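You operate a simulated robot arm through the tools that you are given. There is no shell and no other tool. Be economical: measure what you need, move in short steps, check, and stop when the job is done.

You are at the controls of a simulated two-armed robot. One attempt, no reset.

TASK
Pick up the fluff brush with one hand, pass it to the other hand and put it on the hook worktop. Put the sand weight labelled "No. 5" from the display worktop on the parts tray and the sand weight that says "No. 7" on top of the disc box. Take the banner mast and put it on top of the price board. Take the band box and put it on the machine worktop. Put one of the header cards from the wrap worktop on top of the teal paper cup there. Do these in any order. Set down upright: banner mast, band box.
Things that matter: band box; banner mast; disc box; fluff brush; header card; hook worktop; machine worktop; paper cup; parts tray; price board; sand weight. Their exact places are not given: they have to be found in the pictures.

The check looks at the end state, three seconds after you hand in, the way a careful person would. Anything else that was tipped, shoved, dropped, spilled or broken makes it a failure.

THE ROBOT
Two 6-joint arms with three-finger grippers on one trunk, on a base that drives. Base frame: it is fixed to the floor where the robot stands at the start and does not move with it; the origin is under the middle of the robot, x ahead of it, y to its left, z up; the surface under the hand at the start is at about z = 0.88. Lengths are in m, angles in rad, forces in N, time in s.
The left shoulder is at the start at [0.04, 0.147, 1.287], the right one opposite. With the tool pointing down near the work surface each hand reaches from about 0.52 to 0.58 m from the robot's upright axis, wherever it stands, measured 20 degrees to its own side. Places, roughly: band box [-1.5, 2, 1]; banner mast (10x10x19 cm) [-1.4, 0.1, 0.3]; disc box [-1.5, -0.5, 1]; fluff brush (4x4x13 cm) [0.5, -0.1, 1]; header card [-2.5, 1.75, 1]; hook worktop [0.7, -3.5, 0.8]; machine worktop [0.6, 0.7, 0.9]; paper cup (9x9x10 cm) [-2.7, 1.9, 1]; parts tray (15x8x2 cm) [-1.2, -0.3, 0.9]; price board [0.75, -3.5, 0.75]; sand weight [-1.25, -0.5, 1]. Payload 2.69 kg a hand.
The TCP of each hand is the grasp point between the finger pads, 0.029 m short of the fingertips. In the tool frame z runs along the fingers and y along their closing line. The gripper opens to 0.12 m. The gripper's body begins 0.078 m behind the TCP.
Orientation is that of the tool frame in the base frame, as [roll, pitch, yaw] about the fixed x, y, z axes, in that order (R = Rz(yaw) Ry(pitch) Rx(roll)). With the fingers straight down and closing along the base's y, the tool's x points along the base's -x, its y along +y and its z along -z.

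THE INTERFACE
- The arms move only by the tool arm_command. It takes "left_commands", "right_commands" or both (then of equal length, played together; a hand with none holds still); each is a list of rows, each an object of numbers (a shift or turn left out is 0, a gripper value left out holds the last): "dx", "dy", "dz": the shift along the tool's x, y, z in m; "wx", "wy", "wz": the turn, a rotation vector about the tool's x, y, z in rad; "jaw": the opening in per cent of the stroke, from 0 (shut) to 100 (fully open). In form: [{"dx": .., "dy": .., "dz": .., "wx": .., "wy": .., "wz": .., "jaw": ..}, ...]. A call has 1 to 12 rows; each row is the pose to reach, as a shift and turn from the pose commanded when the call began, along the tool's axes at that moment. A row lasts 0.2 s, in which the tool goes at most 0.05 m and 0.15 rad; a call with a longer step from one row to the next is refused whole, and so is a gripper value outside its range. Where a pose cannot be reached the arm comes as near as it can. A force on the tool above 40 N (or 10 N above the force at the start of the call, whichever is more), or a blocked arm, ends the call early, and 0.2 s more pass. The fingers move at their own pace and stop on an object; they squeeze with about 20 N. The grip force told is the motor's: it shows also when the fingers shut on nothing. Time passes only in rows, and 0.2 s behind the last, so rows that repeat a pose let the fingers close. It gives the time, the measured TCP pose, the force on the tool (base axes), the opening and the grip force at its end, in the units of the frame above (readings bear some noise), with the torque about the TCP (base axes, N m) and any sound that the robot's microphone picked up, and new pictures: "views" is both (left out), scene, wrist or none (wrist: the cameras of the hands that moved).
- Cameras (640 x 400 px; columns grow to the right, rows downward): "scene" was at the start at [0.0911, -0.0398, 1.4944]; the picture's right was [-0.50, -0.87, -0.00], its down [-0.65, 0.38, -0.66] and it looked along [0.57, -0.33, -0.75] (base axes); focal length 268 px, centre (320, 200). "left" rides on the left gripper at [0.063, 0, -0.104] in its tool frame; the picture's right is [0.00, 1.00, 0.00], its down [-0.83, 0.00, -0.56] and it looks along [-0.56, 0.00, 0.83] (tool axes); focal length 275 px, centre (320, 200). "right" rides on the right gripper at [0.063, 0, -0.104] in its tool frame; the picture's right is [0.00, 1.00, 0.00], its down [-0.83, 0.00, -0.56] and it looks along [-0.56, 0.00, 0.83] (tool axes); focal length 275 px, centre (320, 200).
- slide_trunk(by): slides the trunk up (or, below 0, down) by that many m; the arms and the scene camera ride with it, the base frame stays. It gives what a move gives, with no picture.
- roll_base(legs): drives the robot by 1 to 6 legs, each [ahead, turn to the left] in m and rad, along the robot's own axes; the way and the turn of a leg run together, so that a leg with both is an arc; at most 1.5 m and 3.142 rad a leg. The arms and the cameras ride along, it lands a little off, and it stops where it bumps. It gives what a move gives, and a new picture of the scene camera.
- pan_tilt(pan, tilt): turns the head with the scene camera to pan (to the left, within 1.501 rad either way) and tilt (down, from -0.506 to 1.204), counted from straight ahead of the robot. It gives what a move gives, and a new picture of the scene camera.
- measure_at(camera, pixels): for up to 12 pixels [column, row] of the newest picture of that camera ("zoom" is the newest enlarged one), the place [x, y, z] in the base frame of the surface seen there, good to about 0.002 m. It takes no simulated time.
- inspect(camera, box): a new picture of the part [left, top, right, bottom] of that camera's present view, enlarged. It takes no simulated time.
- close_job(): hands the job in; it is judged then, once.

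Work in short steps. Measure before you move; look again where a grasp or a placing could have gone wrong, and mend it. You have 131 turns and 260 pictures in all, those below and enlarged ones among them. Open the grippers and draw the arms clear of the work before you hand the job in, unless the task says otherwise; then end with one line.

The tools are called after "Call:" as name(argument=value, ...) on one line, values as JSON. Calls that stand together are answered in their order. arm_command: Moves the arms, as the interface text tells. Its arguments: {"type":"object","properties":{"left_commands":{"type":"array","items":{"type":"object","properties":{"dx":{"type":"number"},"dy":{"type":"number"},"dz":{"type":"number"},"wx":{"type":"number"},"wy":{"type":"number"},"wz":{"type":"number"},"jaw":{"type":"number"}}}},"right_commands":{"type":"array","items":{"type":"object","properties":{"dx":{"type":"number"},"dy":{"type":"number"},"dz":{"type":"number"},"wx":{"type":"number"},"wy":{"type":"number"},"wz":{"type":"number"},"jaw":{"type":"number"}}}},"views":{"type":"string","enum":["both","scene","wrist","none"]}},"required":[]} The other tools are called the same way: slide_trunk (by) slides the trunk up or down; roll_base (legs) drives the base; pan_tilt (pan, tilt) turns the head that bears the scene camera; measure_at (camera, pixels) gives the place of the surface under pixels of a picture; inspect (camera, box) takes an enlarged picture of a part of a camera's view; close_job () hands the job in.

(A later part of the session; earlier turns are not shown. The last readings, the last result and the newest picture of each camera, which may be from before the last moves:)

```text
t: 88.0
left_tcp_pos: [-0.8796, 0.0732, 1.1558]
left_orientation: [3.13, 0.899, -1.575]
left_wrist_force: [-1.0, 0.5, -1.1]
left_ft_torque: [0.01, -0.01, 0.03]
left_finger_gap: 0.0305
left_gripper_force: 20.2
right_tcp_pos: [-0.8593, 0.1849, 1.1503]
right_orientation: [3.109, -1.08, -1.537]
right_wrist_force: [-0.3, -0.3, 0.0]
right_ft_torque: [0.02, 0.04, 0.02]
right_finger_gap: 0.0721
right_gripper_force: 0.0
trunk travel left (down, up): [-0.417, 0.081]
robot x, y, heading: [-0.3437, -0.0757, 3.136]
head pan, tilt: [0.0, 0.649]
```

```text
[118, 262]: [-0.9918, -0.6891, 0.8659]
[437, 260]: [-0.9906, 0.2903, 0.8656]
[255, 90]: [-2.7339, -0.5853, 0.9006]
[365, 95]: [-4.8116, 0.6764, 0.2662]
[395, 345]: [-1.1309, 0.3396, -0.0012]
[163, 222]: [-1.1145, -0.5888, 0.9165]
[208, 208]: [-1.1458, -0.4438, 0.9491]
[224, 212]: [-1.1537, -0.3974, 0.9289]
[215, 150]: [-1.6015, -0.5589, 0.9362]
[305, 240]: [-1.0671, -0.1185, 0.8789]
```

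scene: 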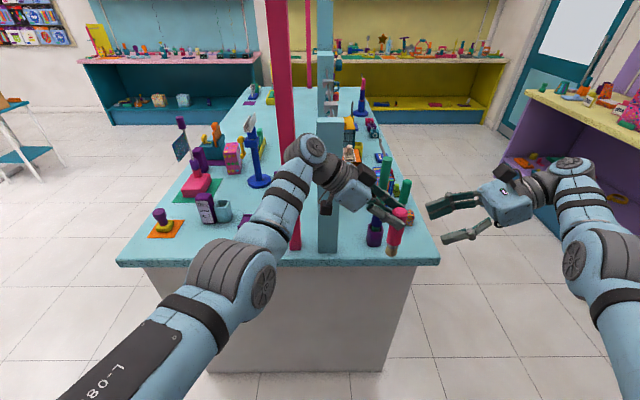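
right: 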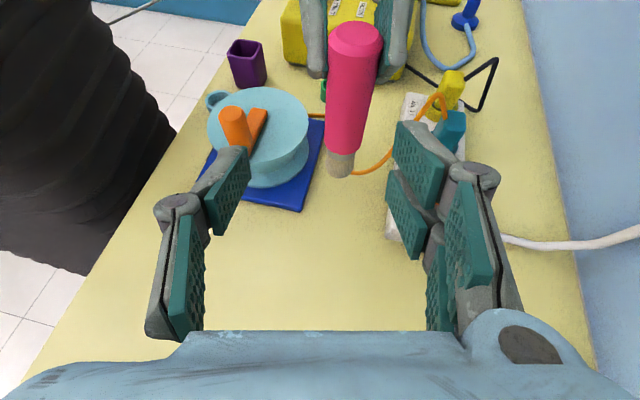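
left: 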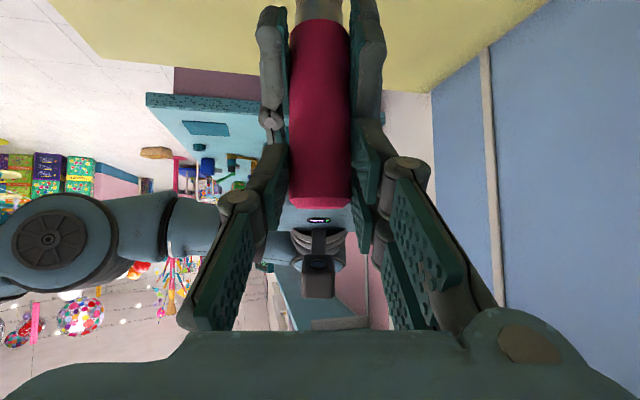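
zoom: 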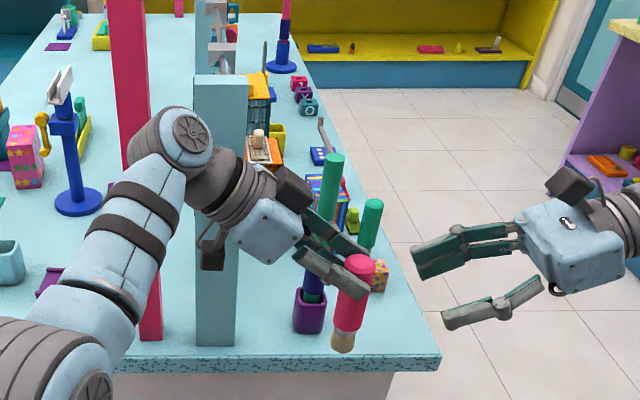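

Sand weight No. 7 is visible at (-1.15,-0.44). Next I'll drive around to the island's +y side to look for the mast underneath.

Call:
roll_base(legs=[[0, -1.56], [1.08, 0], [0, 1.57], [1.05, 0], [0, 1.57]])

Call:
pan_tilt(pan=0, tilt=0.95)

```text
t: 109.9
left_tcp_pos: [-1.5462, 0.4702, 1.1557]
left_orientation: [3.129, 0.899, -0.023]
left_wrist_force: [-1.1, 0.2, 0.0]
left_ft_torque: [-0.03, 0.02, -0.03]
left_finger_gap: 0.0307
left_gripper_force: 20.3
right_tcp_pos: [-1.6583, 0.4922, 1.1509]
right_orientation: [3.108, -1.08, 0.013]
right_wrist_force: [0.0, 0.4, -0.3]
right_ft_torque: [-0.02, 0.0, -0.02]
right_finger_gap: 0.0719
right_gripper_force: 0.1
trunk travel left (down, up): [-0.417, 0.081]
robot x, y, heading: [-1.3862, 1.0011, -1.599]
head pan, tilt: [0.0, 0.649]
```

scene: 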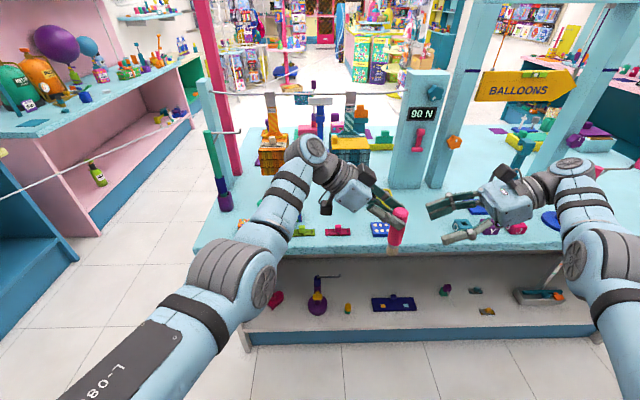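

```text
t: 110.7
left_tcp_pos: [-1.5455, 0.4702, 1.1562]
left_orientation: [3.128, 0.899, -0.022]
left_wrist_force: [0.7, -0.5, -0.7]
left_ft_torque: [0.0, -0.02, -0.02]
left_finger_gap: 0.0308
left_gripper_force: 19.2
right_tcp_pos: [-1.6566, 0.4919, 1.1505]
right_orientation: [3.108, -1.08, 0.016]
right_wrist_force: [0.2, 0.7, 0.2]
right_ft_torque: [-0.01, 0.01, 0.02]
right_finger_gap: 0.0719
right_gripper_force: 0.1
trunk travel left (down, up): [-0.417, 0.081]
robot x, y, heading: [-1.3873, 1.003, -1.597]
head pan, tilt: [0.0, 0.949]
```

scene: 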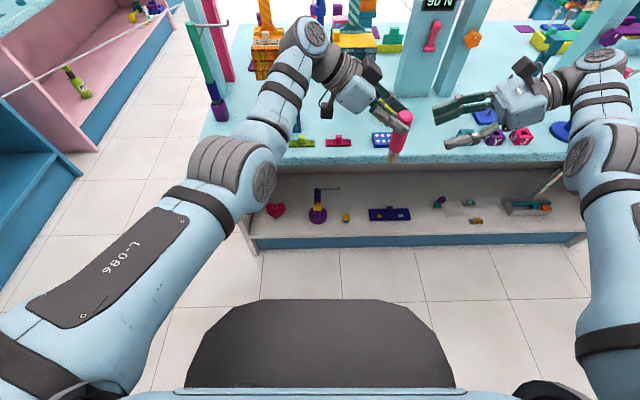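

The mast is probably the purple-and-yellow item at (318,205) on the low shelf. I'll zoom and measure it.

Call:
inspect(camera="scene", box=[240, 160, 440, 260])

Call:
measure_at(camera="scene", pixels=[[318, 215], [317, 196], [318, 188], [339, 188], [310, 225], [345, 222], [346, 216], [300, 245], [275, 210], [330, 161], [390, 213], [300, 200]])

```text
3.20 times, centred on (340, 210) of scene
```

zoom: 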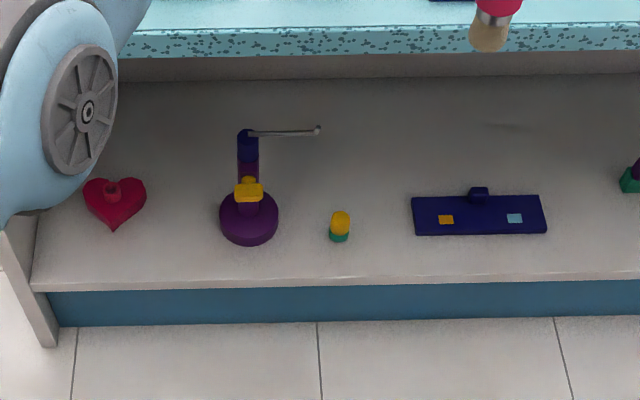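

```text
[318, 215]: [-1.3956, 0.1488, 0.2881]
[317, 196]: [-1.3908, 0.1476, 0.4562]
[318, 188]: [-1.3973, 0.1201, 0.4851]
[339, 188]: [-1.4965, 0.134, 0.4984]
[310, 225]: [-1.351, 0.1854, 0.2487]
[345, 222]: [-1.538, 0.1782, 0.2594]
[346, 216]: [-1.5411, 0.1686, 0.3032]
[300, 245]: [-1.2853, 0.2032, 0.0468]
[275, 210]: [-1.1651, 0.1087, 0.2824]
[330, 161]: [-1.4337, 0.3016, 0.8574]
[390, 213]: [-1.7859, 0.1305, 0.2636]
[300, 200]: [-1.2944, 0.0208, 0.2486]
```

The mast stands at about (-1.395,0.12) on the low shelf (z 0.248), rising to ~0.5 with a side rod. I'll back up and swing the left hand with the brush out to the side. The right tool goes to point forward for a reach under the tabletop.

Call:
roll_base(legs=[[-0.3, 0]])

Call:
arm_command(left_commands=[{"dx": 0.023, "dy": -0.012, "dz": -0.029}, {"dx": 0.046, "dy": -0.025, "dz": -0.058}, {"dx": 0.069, "dy": -0.037, "dz": -0.087}, {"dx": 0.092, "dy": -0.05, "dz": -0.116}, {"dx": 0.115, "dy": -0.062, "dz": -0.145}, {"dx": 0.138, "dy": -0.075, "dz": -0.174}, {"dx": 0.161, "dy": -0.087, "dz": -0.203}, {"dx": 0.184, "dy": -0.1, "dz": -0.232}, {"dx": 0.207, "dy": -0.112, "dz": -0.261}, {"dx": 0.23, "dy": -0.125, "dz": -0.29}, {"dx": 0.253, "dy": -0.137, "dz": -0.319}, {"dx": 0.273, "dy": -0.15, "dz": -0.345}], right_commands=[{"wx": -0.12, "wz": 0.064}, {"wx": -0.24, "wz": 0.128}, {"wx": -0.36, "wz": 0.193}, {"wx": -0.48, "wz": 0.257}, {"wx": -0.6, "wz": 0.322}, {"wx": -0.72, "wz": 0.386}, {"wx": -0.84, "wz": 0.45}, {"wx": -0.96, "wz": 0.515}, {"wx": -1.08, "wz": 0.579}, {"wx": -1.2, "wz": 0.643}, {"wx": -1.32, "wz": 0.708}, {"wx": -1.382, "wz": 0.743}], views="scene")

```text
t: 112.8
left_tcp_pos: [-1.5364, 0.7662, 1.1538]
left_orientation: [3.133, 0.899, -0.016]
left_wrist_force: [-1.0, -0.8, -1.2]
left_ft_torque: [0.02, 0.02, 0.01]
left_finger_gap: 0.0304
left_gripper_force: 20.2
right_tcp_pos: [-1.648, 0.789, 1.1492]
right_orientation: [3.112, -1.082, 0.016]
right_wrist_force: [0.6, 0.0, 0.0]
right_ft_torque: [-0.01, 0.01, 0.06]
right_finger_gap: 0.0717
right_gripper_force: 0.1
trunk travel left (down, up): [-0.417, 0.081]
robot x, y, heading: [-1.3821, 1.3015, -1.592]
head pan, tilt: [0.0, 0.949]
```

scene: 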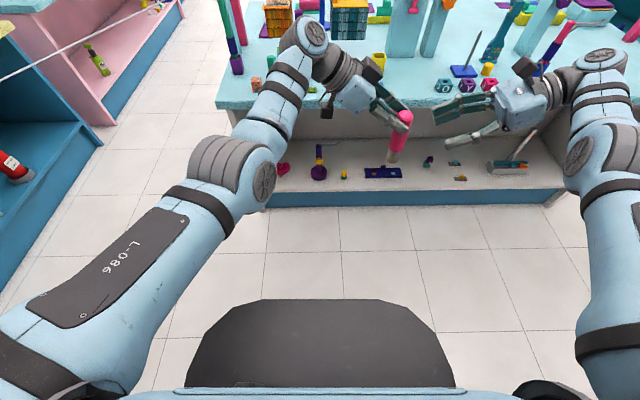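

```text
t: 115.2
left_tcp_pos: [-1.1307, 0.9053, 1.156]
left_orientation: [3.123, 0.907, -0.02]
left_wrist_force: [0.8, 0.1, -0.5]
left_ft_torque: [-0.03, 0.04, 0.02]
left_finger_gap: 0.0305
left_gripper_force: 20.6
left hand out of reach, approached as far as the arm can: row 5, 6, 7, 8
right_tcp_pos: [-1.5857, 0.7477, 1.1074]
right_orientation: [2.997, -0.998, -1.315]
right_wrist_force: [1.2, 0.8, -0.3]
right_ft_torque: [0.0, 0.05, -0.06]
right_finger_gap: 0.0716
right_gripper_force: 0.1
right hand out of reach, approached as far as the arm can: row 8, 9, 10, 11, 12
trunk travel left (down, up): [-0.417, 0.081]
robot x, y, heading: [-1.3792, 1.3049, -1.587]
head pan, tilt: [0.0, 0.949]
stopped in row 12 (right hand): the force on the tool passed its limit at 51 N (the readings are from after the stop); the commanded pose is now the measured one
```

scene: 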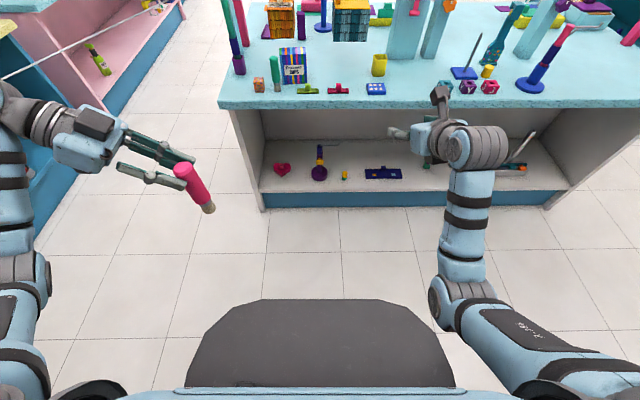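

The right hand bumped something at the end of the turn (its own arm, I think), but it now points forward-down well enough. I'll lower the trunk and bring the right hand down to mast height in the free space.

Call:
slide_trunk(by=-0.41)

Call:
arm_command(right_commands=[{"dx": -0.034, "dz": 0.022, "jaw": 100}, {"dx": -0.067, "dz": 0.043}, {"dx": -0.1, "dz": 0.065}, {"dx": -0.134, "dz": 0.087}, {"dx": -0.168, "dz": 0.108}, {"dx": -0.2, "dz": 0.13}, {"dx": -0.225, "dz": 0.146}, {"dx": -0.225, "dz": 0.146}])

```text
refused: -0.41 is not a number from -0.4 to 0.4
```

```text
t: 117.0
left_tcp_pos: [-1.1366, 0.9029, 1.1554]
left_orientation: [3.128, 0.901, -0.018]
left_wrist_force: [-0.1, 0.4, -0.7]
left_ft_torque: [-0.02, 0.0, -0.03]
left_finger_gap: 0.0306
left_gripper_force: 19.9
right_tcp_pos: [-1.6102, 0.7423, 0.8356]
right_orientation: [3.009, -0.997, -1.327]
right_wrist_force: [0.2, -0.2, 0.2]
right_ft_torque: [0.0, 0.01, 0.01]
right_finger_gap: 0.12
right_gripper_force: 0.1
trunk travel left (down, up): [-0.417, 0.081]
robot x, y, heading: [-1.3796, 1.3003, -1.583]
head pan, tilt: [0.0, 0.949]
```

scene: 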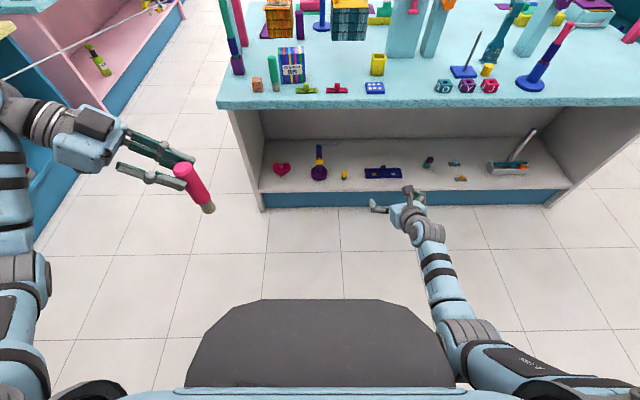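
right: 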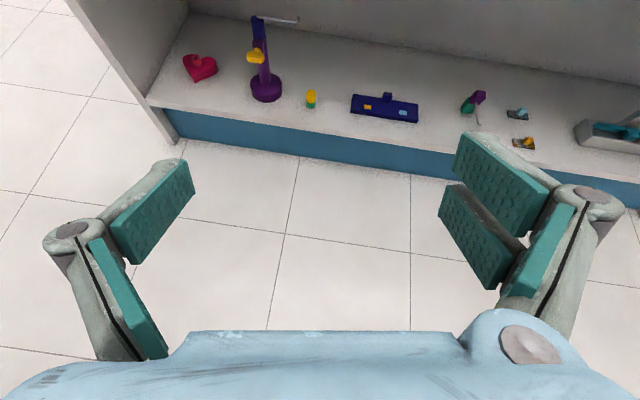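

That works well, since the right camera sees the mast at (262,60). Next I'll lower the trunk 0.4 m, tuck the left hand further out, and shift the base sideways to line up with x≈-1.165.

Call:
slide_trunk(by=-0.4)

Call:
arm_command(left_commands=[{"dx": 0.022, "dy": -0.017, "dz": -0.028}, {"dx": 0.044, "dy": -0.034, "dz": -0.055}, {"dx": 0.066, "dy": -0.05, "dz": -0.083}, {"dx": 0.088, "dy": -0.067, "dz": -0.11}, {"dx": 0.11, "dy": -0.084, "dz": -0.138}, {"dx": 0.13, "dy": -0.1, "dz": -0.165}, {"dx": 0.13, "dy": -0.1, "dz": -0.165}], views="none")

Call:
roll_base(legs=[[0, 0.834], [0.294, 0], [0, -0.834], [0.12, 0]])

```text
t: 120.8
left_tcp_pos: [-1.1366, 0.9027, 0.7549]
left_orientation: [3.128, 0.899, -0.019]
left_wrist_force: [0.2, -0.8, -0.3]
left_ft_torque: [0.02, -0.01, -0.06]
left_finger_gap: 0.0305
left_gripper_force: 20.2
right_tcp_pos: [-1.6103, 0.741, 0.4365]
right_orientation: [3.01, -0.997, -1.328]
right_wrist_force: [-0.1, 0.0, 0.2]
right_ft_torque: [-0.01, 0.0, -0.02]
right_finger_gap: 0.1202
right_gripper_force: 0.1
trunk travel left (down, up): [-0.017, 0.481]
robot x, y, heading: [-1.379, 1.301, -1.587]
head pan, tilt: [0.0, 0.949]
```

```text
t: 122.4
left_tcp_pos: [-0.9249, 1.0186, 0.7552]
left_orientation: [3.132, 0.919, -0.007]
left_wrist_force: [-0.7, -0.3, -1.0]
left_ft_torque: [0.0, -0.01, 0.0]
left_finger_gap: 0.0308
left_gripper_force: 19.6
left hand out of reach, approached as far as the arm can: row 6, 7
right_tcp_pos: [-1.6091, 0.7423, 0.4368]
right_orientation: [3.01, -0.996, -1.326]
right_wrist_force: [0.0, -0.5, -0.4]
right_ft_torque: [0.0, 0.02, 0.0]
right_finger_gap: 0.1198
right_gripper_force: 0.0
trunk travel left (down, up): [-0.017, 0.481]
robot x, y, heading: [-1.3803, 1.3, -1.591]
head pan, tilt: [0.0, 0.949]
```

```text
t: 129.7
left_tcp_pos: [-0.7138, 0.6868, 0.7544]
left_orientation: [3.133, 0.917, -0.01]
left_wrist_force: [-0.2, -0.1, -1.0]
left_ft_torque: [0.0, -0.02, 0.02]
left_finger_gap: 0.0308
left_gripper_force: 20.5
right_tcp_pos: [-1.3999, 0.4169, 0.4363]
right_orientation: [3.011, -0.996, -1.334]
right_wrist_force: [0.6, 0.4, 0.1]
right_ft_torque: [-0.01, -0.01, 0.0]
right_finger_gap: 0.1198
right_gripper_force: 0.1
trunk travel left (down, up): [-0.017, 0.481]
robot x, y, heading: [-1.1657, 0.974, -1.597]
head pan, tilt: [0.0, 0.949]
```

scene: 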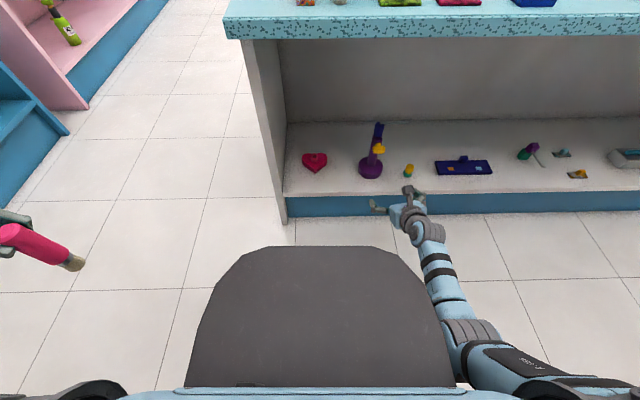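

I'll look with the right wrist camera to measure the pole precisely.

Call:
arm_command(right_commands=[{"wz": 0.0}], views="wrist")

Call:
inspect(camera="right", box=[180, 0, 400, 137])

```text
t: 130.1
left_tcp_pos: [-0.7128, 0.6867, 0.753]
left_orientation: [3.131, 0.918, -0.013]
left_wrist_force: [0.2, -0.3, -0.3]
left_ft_torque: [0.0, -0.01, -0.03]
left_finger_gap: 0.0301
left_gripper_force: 19.9
right_tcp_pos: [-1.4009, 0.4158, 0.4374]
right_orientation: [3.01, -0.996, -1.333]
right_wrist_force: [0.4, 0.3, 0.6]
right_ft_torque: [0.0, -0.02, 0.02]
right_finger_gap: 0.12
right_gripper_force: 0.0
trunk travel left (down, up): [-0.017, 0.481]
robot x, y, heading: [-1.1696, 0.9751, -1.595]
head pan, tilt: [0.0, 0.949]
```

right: 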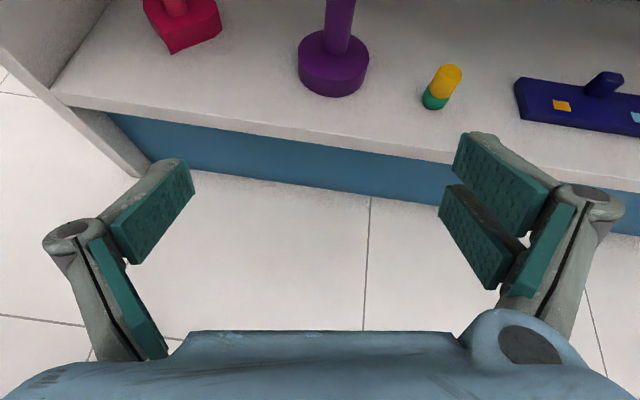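

```text
2.91 times, centred on (290, 68) of right
```

zoom: 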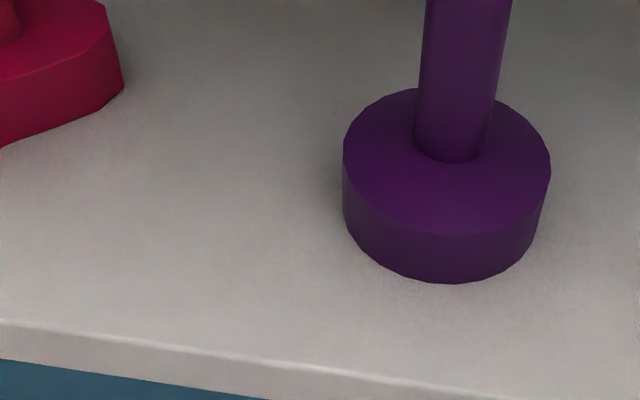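

Call:
measure_at(camera="right", pixels=[[340, 10], [338, 30], [335, 52], [326, 20], [354, 20], [334, 70], [334, 90], [300, 60], [367, 60]])

Call:
inspect(camera="scene", box=[330, 100, 450, 200])

Call:
measure_at(camera="scene", pixels=[[378, 124], [376, 135], [378, 149], [373, 158], [370, 172], [382, 149], [373, 148]])

```text
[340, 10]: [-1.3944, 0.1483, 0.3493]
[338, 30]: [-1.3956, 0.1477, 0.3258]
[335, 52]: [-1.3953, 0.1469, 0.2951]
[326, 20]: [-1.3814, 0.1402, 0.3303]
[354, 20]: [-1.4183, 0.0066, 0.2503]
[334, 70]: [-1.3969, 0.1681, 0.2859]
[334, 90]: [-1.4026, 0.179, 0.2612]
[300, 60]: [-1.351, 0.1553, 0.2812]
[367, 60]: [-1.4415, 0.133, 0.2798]
```

```text
4.00 times, centred on (390, 150) of scene
```

zoom: 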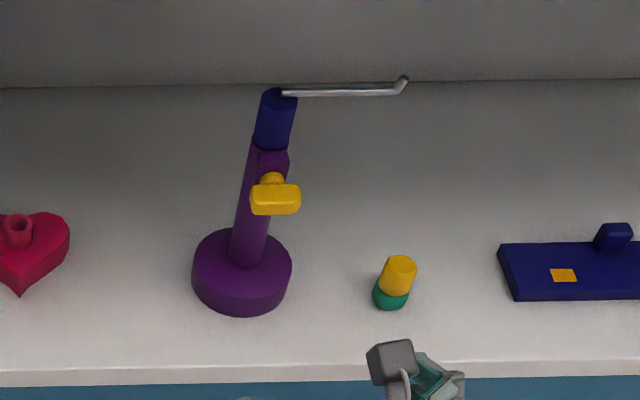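

```text
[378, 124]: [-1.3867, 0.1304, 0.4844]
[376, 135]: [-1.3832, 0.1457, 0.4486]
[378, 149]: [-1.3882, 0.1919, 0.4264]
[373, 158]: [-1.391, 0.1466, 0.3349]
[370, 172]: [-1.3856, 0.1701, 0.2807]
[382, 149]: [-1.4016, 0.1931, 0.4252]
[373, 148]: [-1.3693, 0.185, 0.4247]
```

The pole axis is (-1.396,0.132). The knob sits at z≈0.425 and the rod at 0.49, so I'll grip the blue section at z≈0.458. I'll raise and shift the hand slightly, then drive forward in two stages.

Call:
arm_command(right_commands=[{"dx": 0.01, "dy": -0.006, "dz": -0.006}, {"dx": 0.018, "dy": -0.012, "dz": -0.011}, {"dx": 0.018, "dy": -0.012, "dz": -0.011}], views="none")

Call:
roll_base(legs=[[0.2, 0]])

Call:
inspect(camera="right", box=[0, 0, 640, 400])

```text
t: 130.8
left_tcp_pos: [-0.7126, 0.6882, 0.7548]
left_orientation: [3.132, 0.919, -0.011]
left_wrist_force: [0.5, 0.0, -1.5]
left_ft_torque: [-0.02, 0.0, 0.0]
left_finger_gap: 0.0304
left_gripper_force: 20.2
right_tcp_pos: [-1.3875, 0.4179, 0.4581]
right_orientation: [3.01, -0.996, -1.333]
right_wrist_force: [-0.2, -0.3, -0.1]
right_ft_torque: [-0.02, 0.0, -0.03]
right_finger_gap: 0.1201
right_gripper_force: 0.1
trunk travel left (down, up): [-0.017, 0.481]
robot x, y, heading: [-1.1629, 0.9739, -1.594]
head pan, tilt: [0.0, 0.949]
```

```text
t: 132.4
left_tcp_pos: [-0.7171, 0.4877, 0.7544]
left_orientation: [3.135, 0.917, -0.009]
left_wrist_force: [-0.1, 0.4, -0.8]
left_ft_torque: [0.05, -0.01, -0.01]
left_finger_gap: 0.0305
left_gripper_force: 20.2
right_tcp_pos: [-1.3911, 0.2169, 0.4563]
right_orientation: [3.01, -0.994, -1.332]
right_wrist_force: [0.4, 0.1, 0.1]
right_ft_torque: [0.01, -0.01, -0.05]
right_finger_gap: 0.1199
right_gripper_force: 0.1
trunk travel left (down, up): [-0.017, 0.481]
robot x, y, heading: [-1.1707, 0.7766, -1.594]
head pan, tilt: [0.0, 0.949]
```

scene: 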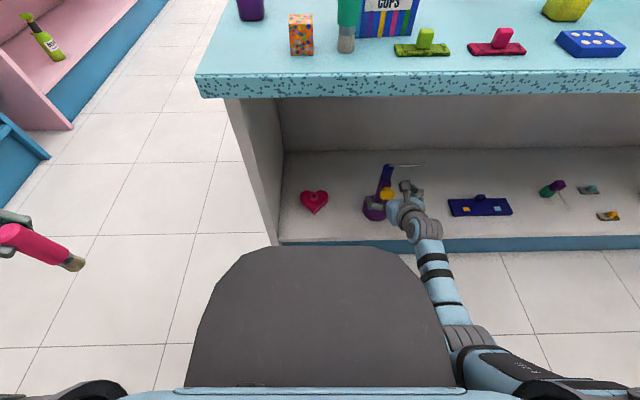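

```text
1.00 times, centred on (320, 200) of right (not enlarged: the box is as wide or as high as the picture)
```

zoom: 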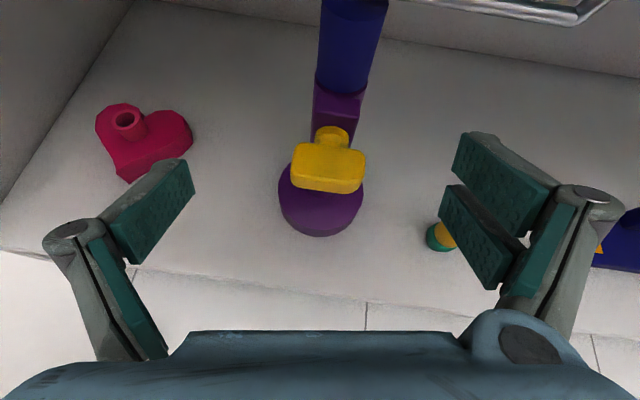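

Call:
measure_at(camera="zoom", pixels=[[352, 20], [348, 60], [343, 85], [325, 50], [370, 50], [500, 8], [570, 15], [330, 160], [340, 110]])

```text
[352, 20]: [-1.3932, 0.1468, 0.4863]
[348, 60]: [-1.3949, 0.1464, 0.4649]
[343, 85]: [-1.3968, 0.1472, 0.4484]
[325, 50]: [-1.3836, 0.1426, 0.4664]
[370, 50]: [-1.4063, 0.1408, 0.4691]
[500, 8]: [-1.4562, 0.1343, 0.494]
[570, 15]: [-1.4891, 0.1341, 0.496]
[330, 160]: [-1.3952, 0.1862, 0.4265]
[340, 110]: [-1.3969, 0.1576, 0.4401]
```

The blue pole's axis is (-1.395,0.134), z 0.449–0.49. I'll raise the hand 9 mm and drive the last 0.082 m.

Call:
arm_command(right_commands=[{"dx": 0.0075, "dz": -0.005}, {"dx": 0.0075, "dz": -0.005}], views="none")

Call:
roll_base(legs=[[0.082, 0]])

Call:
inspect(camera="right", box=[0, 0, 640, 400])

```text
t: 133.1
left_tcp_pos: [-0.717, 0.4875, 0.7546]
left_orientation: [3.134, 0.918, -0.011]
left_wrist_force: [0.7, -1.0, -0.7]
left_ft_torque: [-0.02, -0.03, -0.03]
left_finger_gap: 0.0306
left_gripper_force: 20.3
right_tcp_pos: [-1.3917, 0.2192, 0.4671]
right_orientation: [3.01, -0.996, -1.331]
right_wrist_force: [0.4, -0.3, -0.8]
right_ft_torque: [0.02, -0.01, 0.01]
right_finger_gap: 0.1199
right_gripper_force: 0.0
trunk travel left (down, up): [-0.017, 0.481]
robot x, y, heading: [-1.1676, 0.775, -1.598]
head pan, tilt: [0.0, 0.949]
```

```text
t: 134.1
left_tcp_pos: [-0.7193, 0.4036, 0.7543]
left_orientation: [3.135, 0.917, -0.01]
left_wrist_force: [0.0, -0.3, -0.7]
left_ft_torque: [0.01, -0.03, 0.0]
left_finger_gap: 0.0306
left_gripper_force: 19.8
right_tcp_pos: [-1.3925, 0.133, 0.4672]
right_orientation: [3.009, -0.997, -1.331]
right_wrist_force: [0.3, 1.0, -0.6]
right_ft_torque: [0.0, -0.07, -0.09]
right_finger_gap: 0.1199
right_gripper_force: 0.0
trunk travel left (down, up): [-0.017, 0.481]
robot x, y, heading: [-1.1761, 0.6902, -1.591]
head pan, tilt: [0.0, 0.949]
```

scene: 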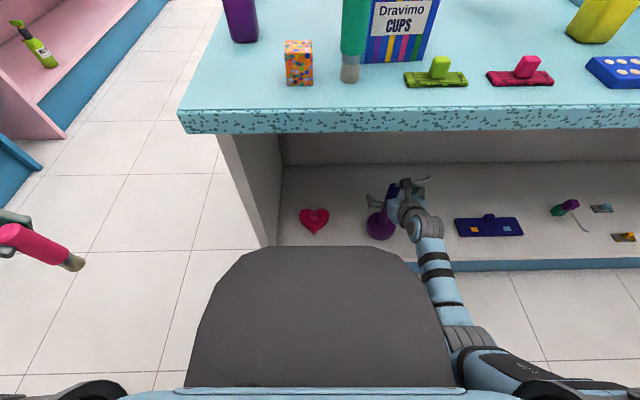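

```text
1.00 times, centred on (320, 200) of right (not enlarged: the box is as wide or as high as the picture)
```

zoom: 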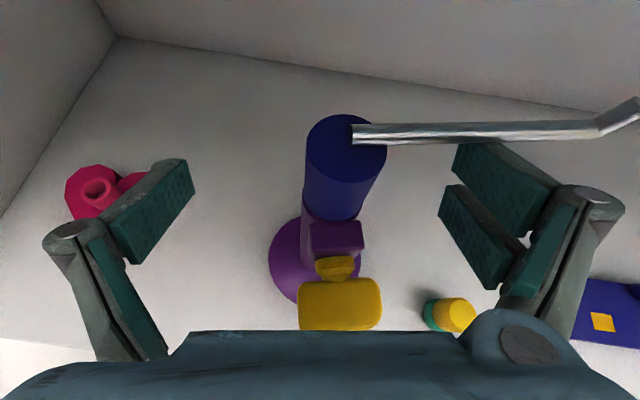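

The pole is between the fingers with the rod passing above. I'll close, then lift 5 cm.

Call:
arm_command(right_commands=[{"dy": 0.003, "jaw": 60}, {"dy": 0.003, "jaw": 0}, {"dy": 0.003, "jaw": 0}, {"dy": 0.003, "jaw": 0}, {"dy": 0.003, "jaw": 0}, {"dy": 0.003, "dx": 0.013, "dz": -0.008, "jaw": 0}, {"dy": 0.003, "dx": 0.03, "dz": -0.019, "jaw": 0}, {"dy": 0.003, "dx": 0.042, "dz": -0.027, "jaw": 0}, {"dy": 0.003, "dx": 0.042, "dz": -0.027, "jaw": 0}])

```text
t: 136.1
left_tcp_pos: [-0.7194, 0.4035, 0.7566]
left_orientation: [3.136, 0.917, -0.009]
left_wrist_force: [-0.6, 0.0, -0.6]
left_ft_torque: [0.01, -0.03, 0.02]
left_finger_gap: 0.0304
left_gripper_force: 20.1
right_tcp_pos: [-1.3911, 0.1322, 0.5163]
right_orientation: [3.009, -0.994, -1.332]
right_wrist_force: [0.5, -0.3, -8.9]
right_ft_torque: [0.07, -0.05, 0.01]
right_finger_gap: 0.0314
right_gripper_force: 20.1
trunk travel left (down, up): [-0.017, 0.481]
robot x, y, heading: [-1.172, 0.686, -1.59]
head pan, tilt: [0.0, 0.949]
```

scene: 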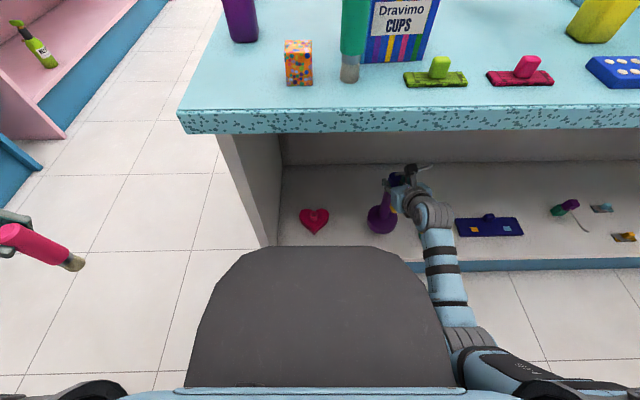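
right: 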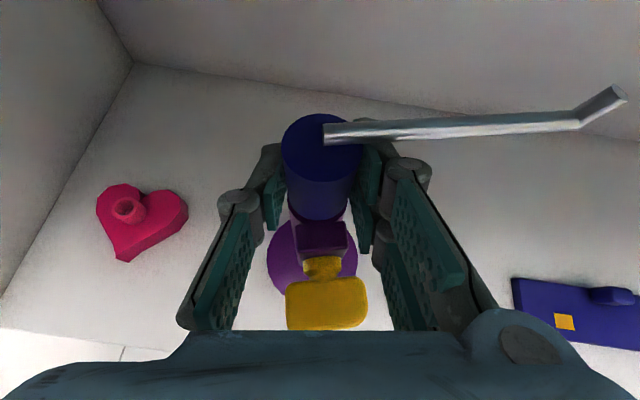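

The mast is held, with its base 0.219 m below the TCP. I'll back out, raise the trunk and drive along the aisle toward the hook worktop.

Call:
roll_base(legs=[[-0.6, 0]])

Call:
slide_trunk(by=0.39)

Call:
roll_base(legs=[[0, 1.59], [0.8, 0], [0, -1.57], [1.3, 0]])

Call:
pan_tilt(pan=0.3, tilt=0.4)

```text
t: 139.5
left_tcp_pos: [-0.7055, 0.9922, 0.7551]
left_orientation: [3.134, 0.918, -0.016]
left_wrist_force: [0.3, -0.3, -0.7]
left_ft_torque: [0.0, -0.04, 0.02]
left_finger_gap: 0.0305
left_gripper_force: 20.2
right_tcp_pos: [-1.3801, 0.7268, 0.5171]
right_orientation: [3.011, -0.995, -1.341]
right_wrist_force: [0.2, -0.6, -9.9]
right_ft_torque: [0.08, -0.09, -0.04]
right_finger_gap: 0.0301
right_gripper_force: 20.3
trunk travel left (down, up): [-0.017, 0.481]
robot x, y, heading: [-1.1573, 1.282, -1.602]
head pan, tilt: [0.0, 0.949]
```

scene: 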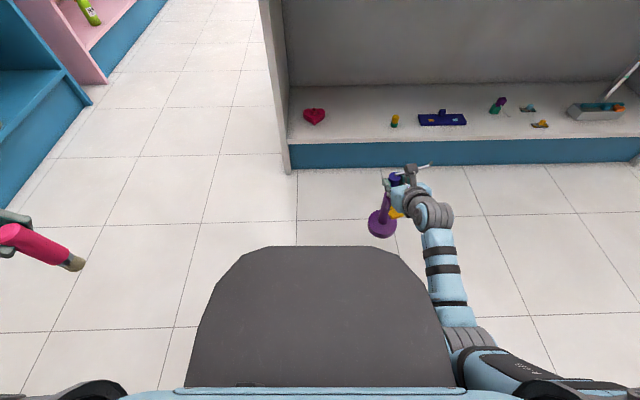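

```text
t: 143.2
left_tcp_pos: [-0.7066, 0.9908, 1.1451]
left_orientation: [3.137, 0.918, -0.015]
left_wrist_force: [-1.1, 0.2, -0.5]
left_ft_torque: [0.0, -0.01, 0.04]
left_finger_gap: 0.0305
left_gripper_force: 20.4
right_tcp_pos: [-1.3795, 0.7267, 0.9072]
right_orientation: [3.011, -0.994, -1.341]
right_wrist_force: [0.6, 0.4, -8.7]
right_ft_torque: [0.08, -0.07, -0.03]
right_finger_gap: 0.0303
right_gripper_force: 20.0
trunk travel left (down, up): [-0.407, 0.091]
robot x, y, heading: [-1.1567, 1.2789, -1.601]
head pan, tilt: [0.0, 0.949]
```

```text
t: 161.3
left_tcp_pos: [0.0363, -0.3431, 1.1449]
left_orientation: [3.135, 0.919, -0.03]
left_wrist_force: [-0.3, -0.2, -1.1]
left_ft_torque: [0.01, 0.03, 0.02]
left_finger_gap: 0.031
left_gripper_force: 20.3
right_tcp_pos: [-0.6414, -0.5984, 0.9068]
right_orientation: [3.01, -0.995, -1.356]
right_wrist_force: [0.2, 0.7, -8.6]
right_ft_torque: [0.13, -0.14, 0.03]
right_finger_gap: 0.0302
right_gripper_force: 20.4
trunk travel left (down, up): [-0.407, 0.091]
robot x, y, heading: [-0.4091, -0.0462, -1.616]
head pan, tilt: [0.0, 0.949]
```

scene: 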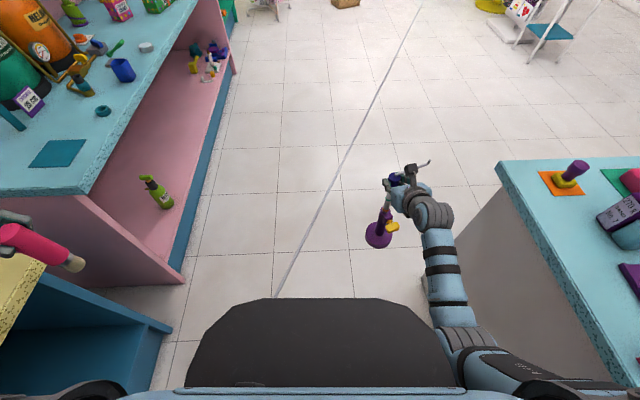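

```text
t: 162.2
left_tcp_pos: [0.0352, -0.3444, 1.1439]
left_orientation: [3.137, 0.918, -0.03]
left_wrist_force: [-0.9, -1.0, -0.4]
left_ft_torque: [0.02, -0.04, -0.02]
left_finger_gap: 0.0308
left_gripper_force: 20.1
right_tcp_pos: [-0.6421, -0.5986, 0.9055]
right_orientation: [3.01, -0.997, -1.355]
right_wrist_force: [-0.7, -1.2, -8.5]
right_ft_torque: [0.12, -0.12, -0.02]
right_finger_gap: 0.0299
right_gripper_force: 20.0
trunk travel left (down, up): [-0.407, 0.091]
robot x, y, heading: [-0.414, -0.0452, -1.618]
head pan, tilt: [0.3, 0.4]
```

scene: 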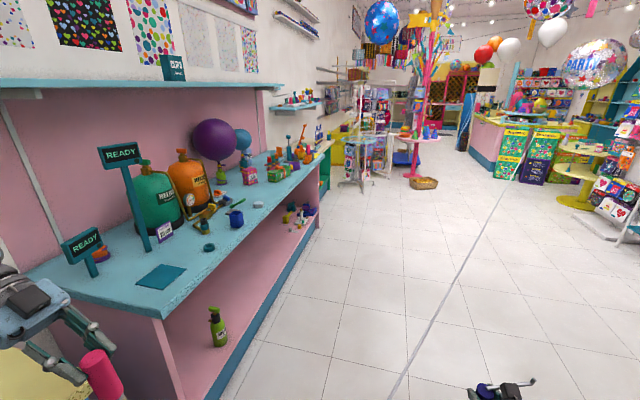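

The aisle ahead is clear. I'll straighten and drive 2.2 m further, then look left toward (0.7,-3.5).

Call:
roll_base(legs=[[0, 0.047], [1.2, 0], [1.0, 0]])

Call:
pan_tilt(pan=0.6, tilt=0.5)

```text
t: 173.5
left_tcp_pos: [0.0289, -2.5281, 1.1449]
left_orientation: [3.134, 0.917, -0.009]
left_wrist_force: [-0.3, 0.1, -0.1]
left_ft_torque: [-0.01, -0.02, 0.0]
left_finger_gap: 0.0305
left_gripper_force: 19.8
right_tcp_pos: [-0.6442, -2.7987, 0.9065]
right_orientation: [3.011, -0.994, -1.334]
right_wrist_force: [-0.3, 1.0, -8.6]
right_ft_torque: [0.13, -0.14, 0.0]
right_finger_gap: 0.0298
right_gripper_force: 19.8
trunk travel left (down, up): [-0.407, 0.091]
robot x, y, heading: [-0.4229, -2.2425, -1.595]
head pan, tilt: [0.3, 0.4]
```

scene: 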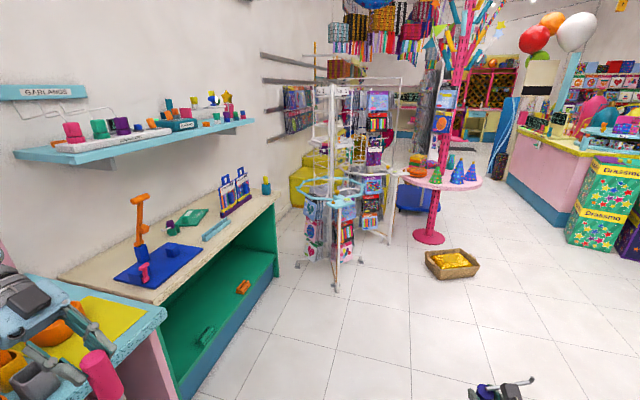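

```text
t: 174.3
left_tcp_pos: [0.0294, -2.5292, 1.1453]
left_orientation: [3.137, 0.918, -0.009]
left_wrist_force: [-0.8, -0.9, -0.9]
left_ft_torque: [-0.02, 0.0, -0.01]
left_finger_gap: 0.0308
left_gripper_force: 19.9
right_tcp_pos: [-0.644, -2.8007, 0.9055]
right_orientation: [3.011, -0.994, -1.334]
right_wrist_force: [0.6, 0.2, -9.2]
right_ft_torque: [0.14, -0.11, -0.01]
right_finger_gap: 0.0297
right_gripper_force: 19.7
trunk travel left (down, up): [-0.407, 0.091]
robot x, y, heading: [-0.4247, -2.2432, -1.597]
head pan, tilt: [0.6, 0.499]
```

scene: 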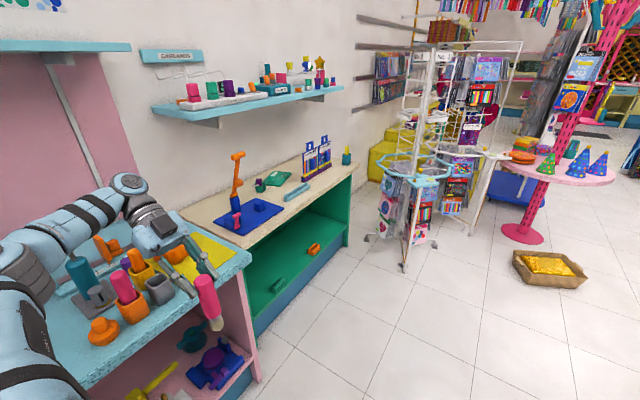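

Call:
inspect(camera="scene", box=[190, 110, 370, 260])

Call:
measure_at(camera="scene", pixels=[[250, 222], [238, 170], [235, 210], [280, 178], [296, 191], [261, 184], [316, 165], [346, 157], [250, 248], [350, 172], [275, 212], [215, 222]])

```text
2.67 times, centred on (280, 185) of scene
```

zoom: 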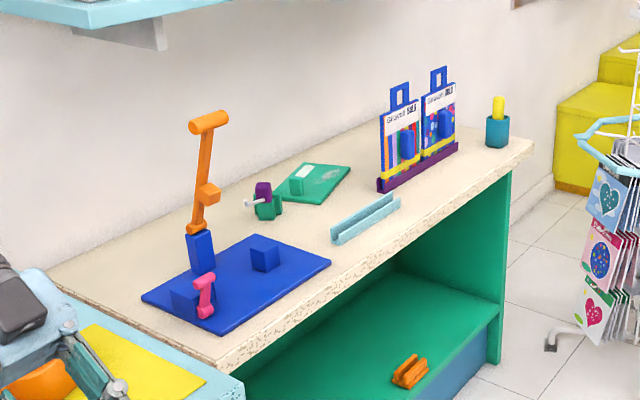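

```text
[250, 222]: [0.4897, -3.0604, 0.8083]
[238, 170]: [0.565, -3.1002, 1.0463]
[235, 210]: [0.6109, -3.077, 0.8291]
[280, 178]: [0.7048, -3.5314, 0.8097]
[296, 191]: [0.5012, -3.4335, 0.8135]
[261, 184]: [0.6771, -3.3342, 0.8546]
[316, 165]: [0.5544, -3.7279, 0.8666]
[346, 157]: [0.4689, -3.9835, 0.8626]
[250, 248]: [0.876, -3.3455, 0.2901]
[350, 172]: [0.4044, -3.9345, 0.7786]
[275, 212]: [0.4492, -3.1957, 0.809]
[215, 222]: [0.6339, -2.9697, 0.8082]
```

The green flat board with a white tag at (0.705,-3.53) matches the price board's place. I'll measure the rack for clearance and zoom in on that board.

Call:
measure_at(camera="scene", pixels=[[405, 268], [422, 180], [385, 165], [370, 237], [440, 240], [500, 230], [520, 270], [415, 60]])

Call:
inspect(camera="scene", box=[240, 160, 320, 210])

Call:
arm_command(right_commands=[{"dx": 0.034, "dz": -0.022}, {"dx": 0.067, "dz": -0.043}, {"dx": 0.1, "dz": -0.065}, {"dx": 0.134, "dz": -0.087}, {"dx": 0.168, "dz": -0.108}, {"dx": 0.168, "dz": -0.108}], views="none")

```text
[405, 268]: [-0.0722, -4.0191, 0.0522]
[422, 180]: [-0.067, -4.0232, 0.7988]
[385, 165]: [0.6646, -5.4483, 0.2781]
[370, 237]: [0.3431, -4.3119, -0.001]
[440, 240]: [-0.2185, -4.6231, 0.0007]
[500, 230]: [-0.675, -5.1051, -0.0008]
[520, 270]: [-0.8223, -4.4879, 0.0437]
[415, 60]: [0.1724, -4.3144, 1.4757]
```

```text
8.00 times, centred on (280, 185) of scene
```

zoom: 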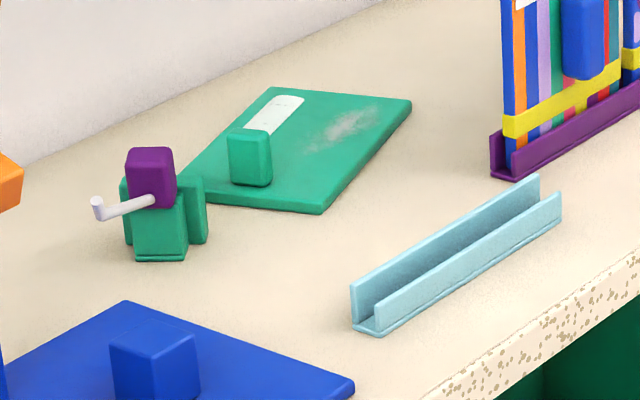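

```text
t: 175.7
left_tcp_pos: [0.0292, -2.5311, 1.1447]
left_orientation: [3.136, 0.914, -0.008]
left_wrist_force: [0.3, -0.7, -1.0]
left_ft_torque: [0.01, -0.02, -0.01]
left_finger_gap: 0.0306
left_gripper_force: 19.7
right_tcp_pos: [-0.6316, -2.7973, 1.1061]
right_orientation: [3.011, -0.993, -1.334]
right_wrist_force: [0.2, -0.3, -9.2]
right_ft_torque: [0.13, -0.14, 0.01]
right_finger_gap: 0.0296
right_gripper_force: 19.8
trunk travel left (down, up): [-0.407, 0.091]
robot x, y, heading: [-0.4238, -2.2424, -1.594]
head pan, tilt: [0.6, 0.499]
```

The green chalk-style board with a label is the price board, and its free half is toward the smudge. The rack at (-0.07,-4.02) limits turning room, so I'll stop at y≈-3.0 and turn to face the table.

Call:
roll_base(legs=[[0.78, 0], [0, 1.594]])

Call:
pan_tilt(pan=-0.3, tilt=0.45)

```text
t: 183.8
left_tcp_pos: [-0.1819, -2.5571, 1.1442]
left_orientation: [3.137, 0.917, 1.612]
left_wrist_force: [-0.1, -0.7, -0.2]
left_ft_torque: [0.0, 0.03, -0.01]
left_finger_gap: 0.0307
left_gripper_force: 20.0
right_tcp_pos: [0.1189, -3.2023, 1.1072]
right_orientation: [3.012, -0.995, 0.287]
right_wrist_force: [-0.4, -1.1, -9.1]
right_ft_torque: [0.13, 0.15, -0.02]
right_finger_gap: 0.0297
right_gripper_force: 20.3
trunk travel left (down, up): [-0.407, 0.091]
robot x, y, heading: [-0.4461, -3.0236, 0.029]
head pan, tilt: [0.6, 0.499]
```

scene: 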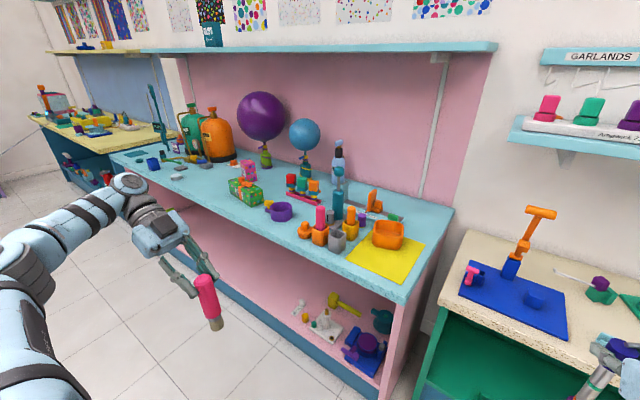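

```text
t: 185.0
left_tcp_pos: [-0.1818, -2.5557, 1.144]
left_orientation: [3.136, 0.917, 1.612]
left_wrist_force: [0.0, -0.1, -0.6]
left_ft_torque: [0.0, 0.0, 0.03]
left_finger_gap: 0.0309
left_gripper_force: 19.8
right_tcp_pos: [0.1202, -3.2023, 1.1054]
right_orientation: [3.011, -0.993, 0.288]
right_wrist_force: [0.4, 0.2, -8.8]
right_ft_torque: [0.13, 0.17, 0.02]
right_finger_gap: 0.0297
right_gripper_force: 20.4
trunk travel left (down, up): [-0.407, 0.091]
robot x, y, heading: [-0.4462, -3.0209, 0.026]
head pan, tilt: [-0.3, 0.45]
```

scene: 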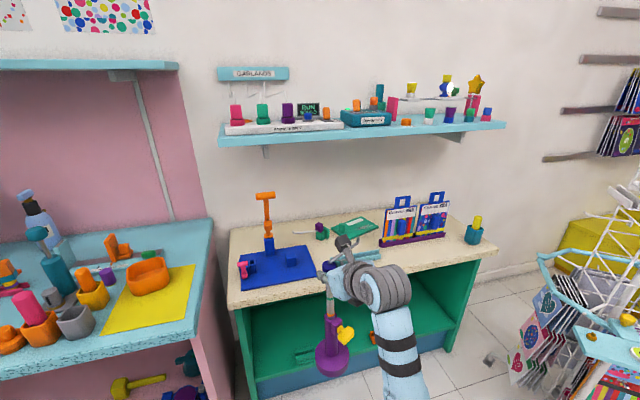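

Call:
inspect(camera="scene", box=[290, 190, 410, 290])

Call:
measure_at(camera="scene", pixels=[[360, 133], [300, 142], [450, 130], [355, 222], [335, 226], [372, 222], [320, 230], [345, 304], [440, 285], [265, 210], [400, 224], [385, 228]])

```text
4.00 times, centred on (350, 240) of scene
```

zoom: 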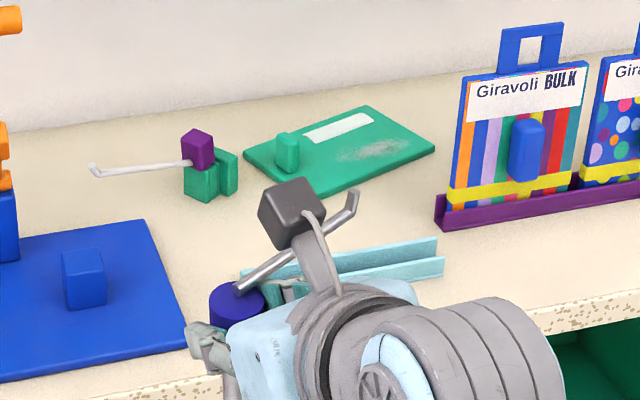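

```text
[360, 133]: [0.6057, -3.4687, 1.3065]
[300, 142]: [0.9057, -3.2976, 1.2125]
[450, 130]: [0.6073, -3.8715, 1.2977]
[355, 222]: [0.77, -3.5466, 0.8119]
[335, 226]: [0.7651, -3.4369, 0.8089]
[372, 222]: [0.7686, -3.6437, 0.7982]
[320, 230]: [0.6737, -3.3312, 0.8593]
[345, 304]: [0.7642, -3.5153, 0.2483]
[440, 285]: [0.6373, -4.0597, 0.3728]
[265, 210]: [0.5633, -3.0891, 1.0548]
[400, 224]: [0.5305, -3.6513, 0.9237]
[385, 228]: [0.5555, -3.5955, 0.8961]
```

Call:
measure_at(camera="zoom", pixels=[[247, 153], [365, 109], [432, 148], [325, 188], [288, 165], [288, 135], [310, 140], [370, 120], [385, 150], [345, 165], [470, 130], [445, 210]])

```text
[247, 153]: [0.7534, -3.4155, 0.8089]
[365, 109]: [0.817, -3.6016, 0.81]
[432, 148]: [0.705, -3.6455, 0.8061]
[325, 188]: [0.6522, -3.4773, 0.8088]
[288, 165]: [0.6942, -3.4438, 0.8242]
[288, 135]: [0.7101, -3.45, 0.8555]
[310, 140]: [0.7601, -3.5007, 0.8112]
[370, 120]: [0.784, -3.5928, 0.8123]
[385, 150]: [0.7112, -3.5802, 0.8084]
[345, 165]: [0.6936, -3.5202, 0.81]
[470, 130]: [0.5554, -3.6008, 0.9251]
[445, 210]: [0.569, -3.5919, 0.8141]
```

The price board's corners are about (0.755,-3.415), (0.817,-3.60), (0.705,-3.645) and (0.643,-3.46), with a block at (0.70,-3.448). I'll place the mast at about (0.74,-3.56). First I'll raise the trunk for brush clearance, extend the right arm forward and down, then turn to heading −0.276.

Call:
slide_trunk(by=0.085)

Call:
arm_command(right_commands=[{"dx": -0.002, "dy": 0.003, "dz": 0.034}, {"dx": -0.003, "dy": 0.006, "dz": 0.067}, {"dx": -0.005, "dy": 0.009, "dz": 0.1}, {"dx": -0.006, "dy": 0.012, "dz": 0.134}, {"dx": -0.0075, "dy": 0.014, "dz": 0.168}, {"dx": -0.0075, "dy": 0.014, "dz": 0.168}], views="none")

Call:
roll_base(legs=[[0, -0.302], [0.25, 0]])

```text
t: 186.2
left_tcp_pos: [-0.1827, -2.5572, 1.2283]
left_orientation: [3.136, 0.916, 1.612]
left_wrist_force: [-0.3, 0.0, -0.1]
left_ft_torque: [0.0, 0.0, -0.01]
left_finger_gap: 0.0307
left_gripper_force: 20.1
right_tcp_pos: [0.1195, -3.2018, 1.1906]
right_orientation: [3.012, -0.993, 0.287]
right_wrist_force: [-0.4, 0.0, -9.1]
right_ft_torque: [0.11, 0.14, 0.03]
right_finger_gap: 0.0296
right_gripper_force: 19.9
trunk travel left (down, up): [-0.492, 0.006]
robot x, y, heading: [-0.445, -3.0216, 0.02]
head pan, tilt: [-0.3, 0.45]
```

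```text
t: 187.6
left_tcp_pos: [-0.1821, -2.5566, 1.2287]
left_orientation: [3.139, 0.916, 1.615]
left_wrist_force: [-0.4, 0.3, -0.9]
left_ft_torque: [0.02, 0.0, 0.01]
left_finger_gap: 0.0305
left_gripper_force: 19.5
right_tcp_pos: [0.2593, -3.199, 1.0951]
right_orientation: [3.011, -0.993, 0.288]
right_wrist_force: [-0.4, 0.3, -9.1]
right_ft_torque: [0.11, 0.12, 0.02]
right_finger_gap: 0.0298
right_gripper_force: 20.5
trunk travel left (down, up): [-0.492, 0.006]
robot x, y, heading: [-0.4482, -3.0252, 0.026]
head pan, tilt: [-0.3, 0.45]
```

```text
t: 190.4
left_tcp_pos: [0.1826, -2.7282, 1.2307]
left_orientation: [3.132, 0.917, 1.299]
left_wrist_force: [0.6, 0.0, -0.4]
left_ft_torque: [0.0, -0.05, 0.05]
left_finger_gap: 0.0307
left_gripper_force: 19.8
right_tcp_pos: [0.4071, -3.475, 1.0977]
right_orientation: [3.009, -1.0, -0.022]
right_wrist_force: [-1.0, -0.1, -8.9]
right_ft_torque: [0.13, -0.43, -0.02]
right_finger_gap: 0.0298
right_gripper_force: 19.6
trunk travel left (down, up): [-0.492, 0.006]
robot x, y, heading: [-0.2074, -3.096, -0.288]
head pan, tilt: [-0.3, 0.45]
```

scene: 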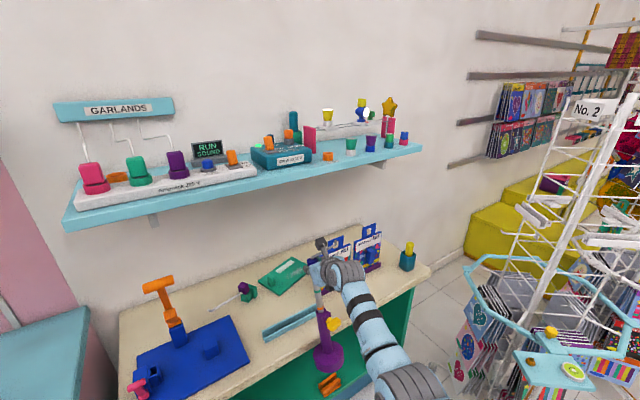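

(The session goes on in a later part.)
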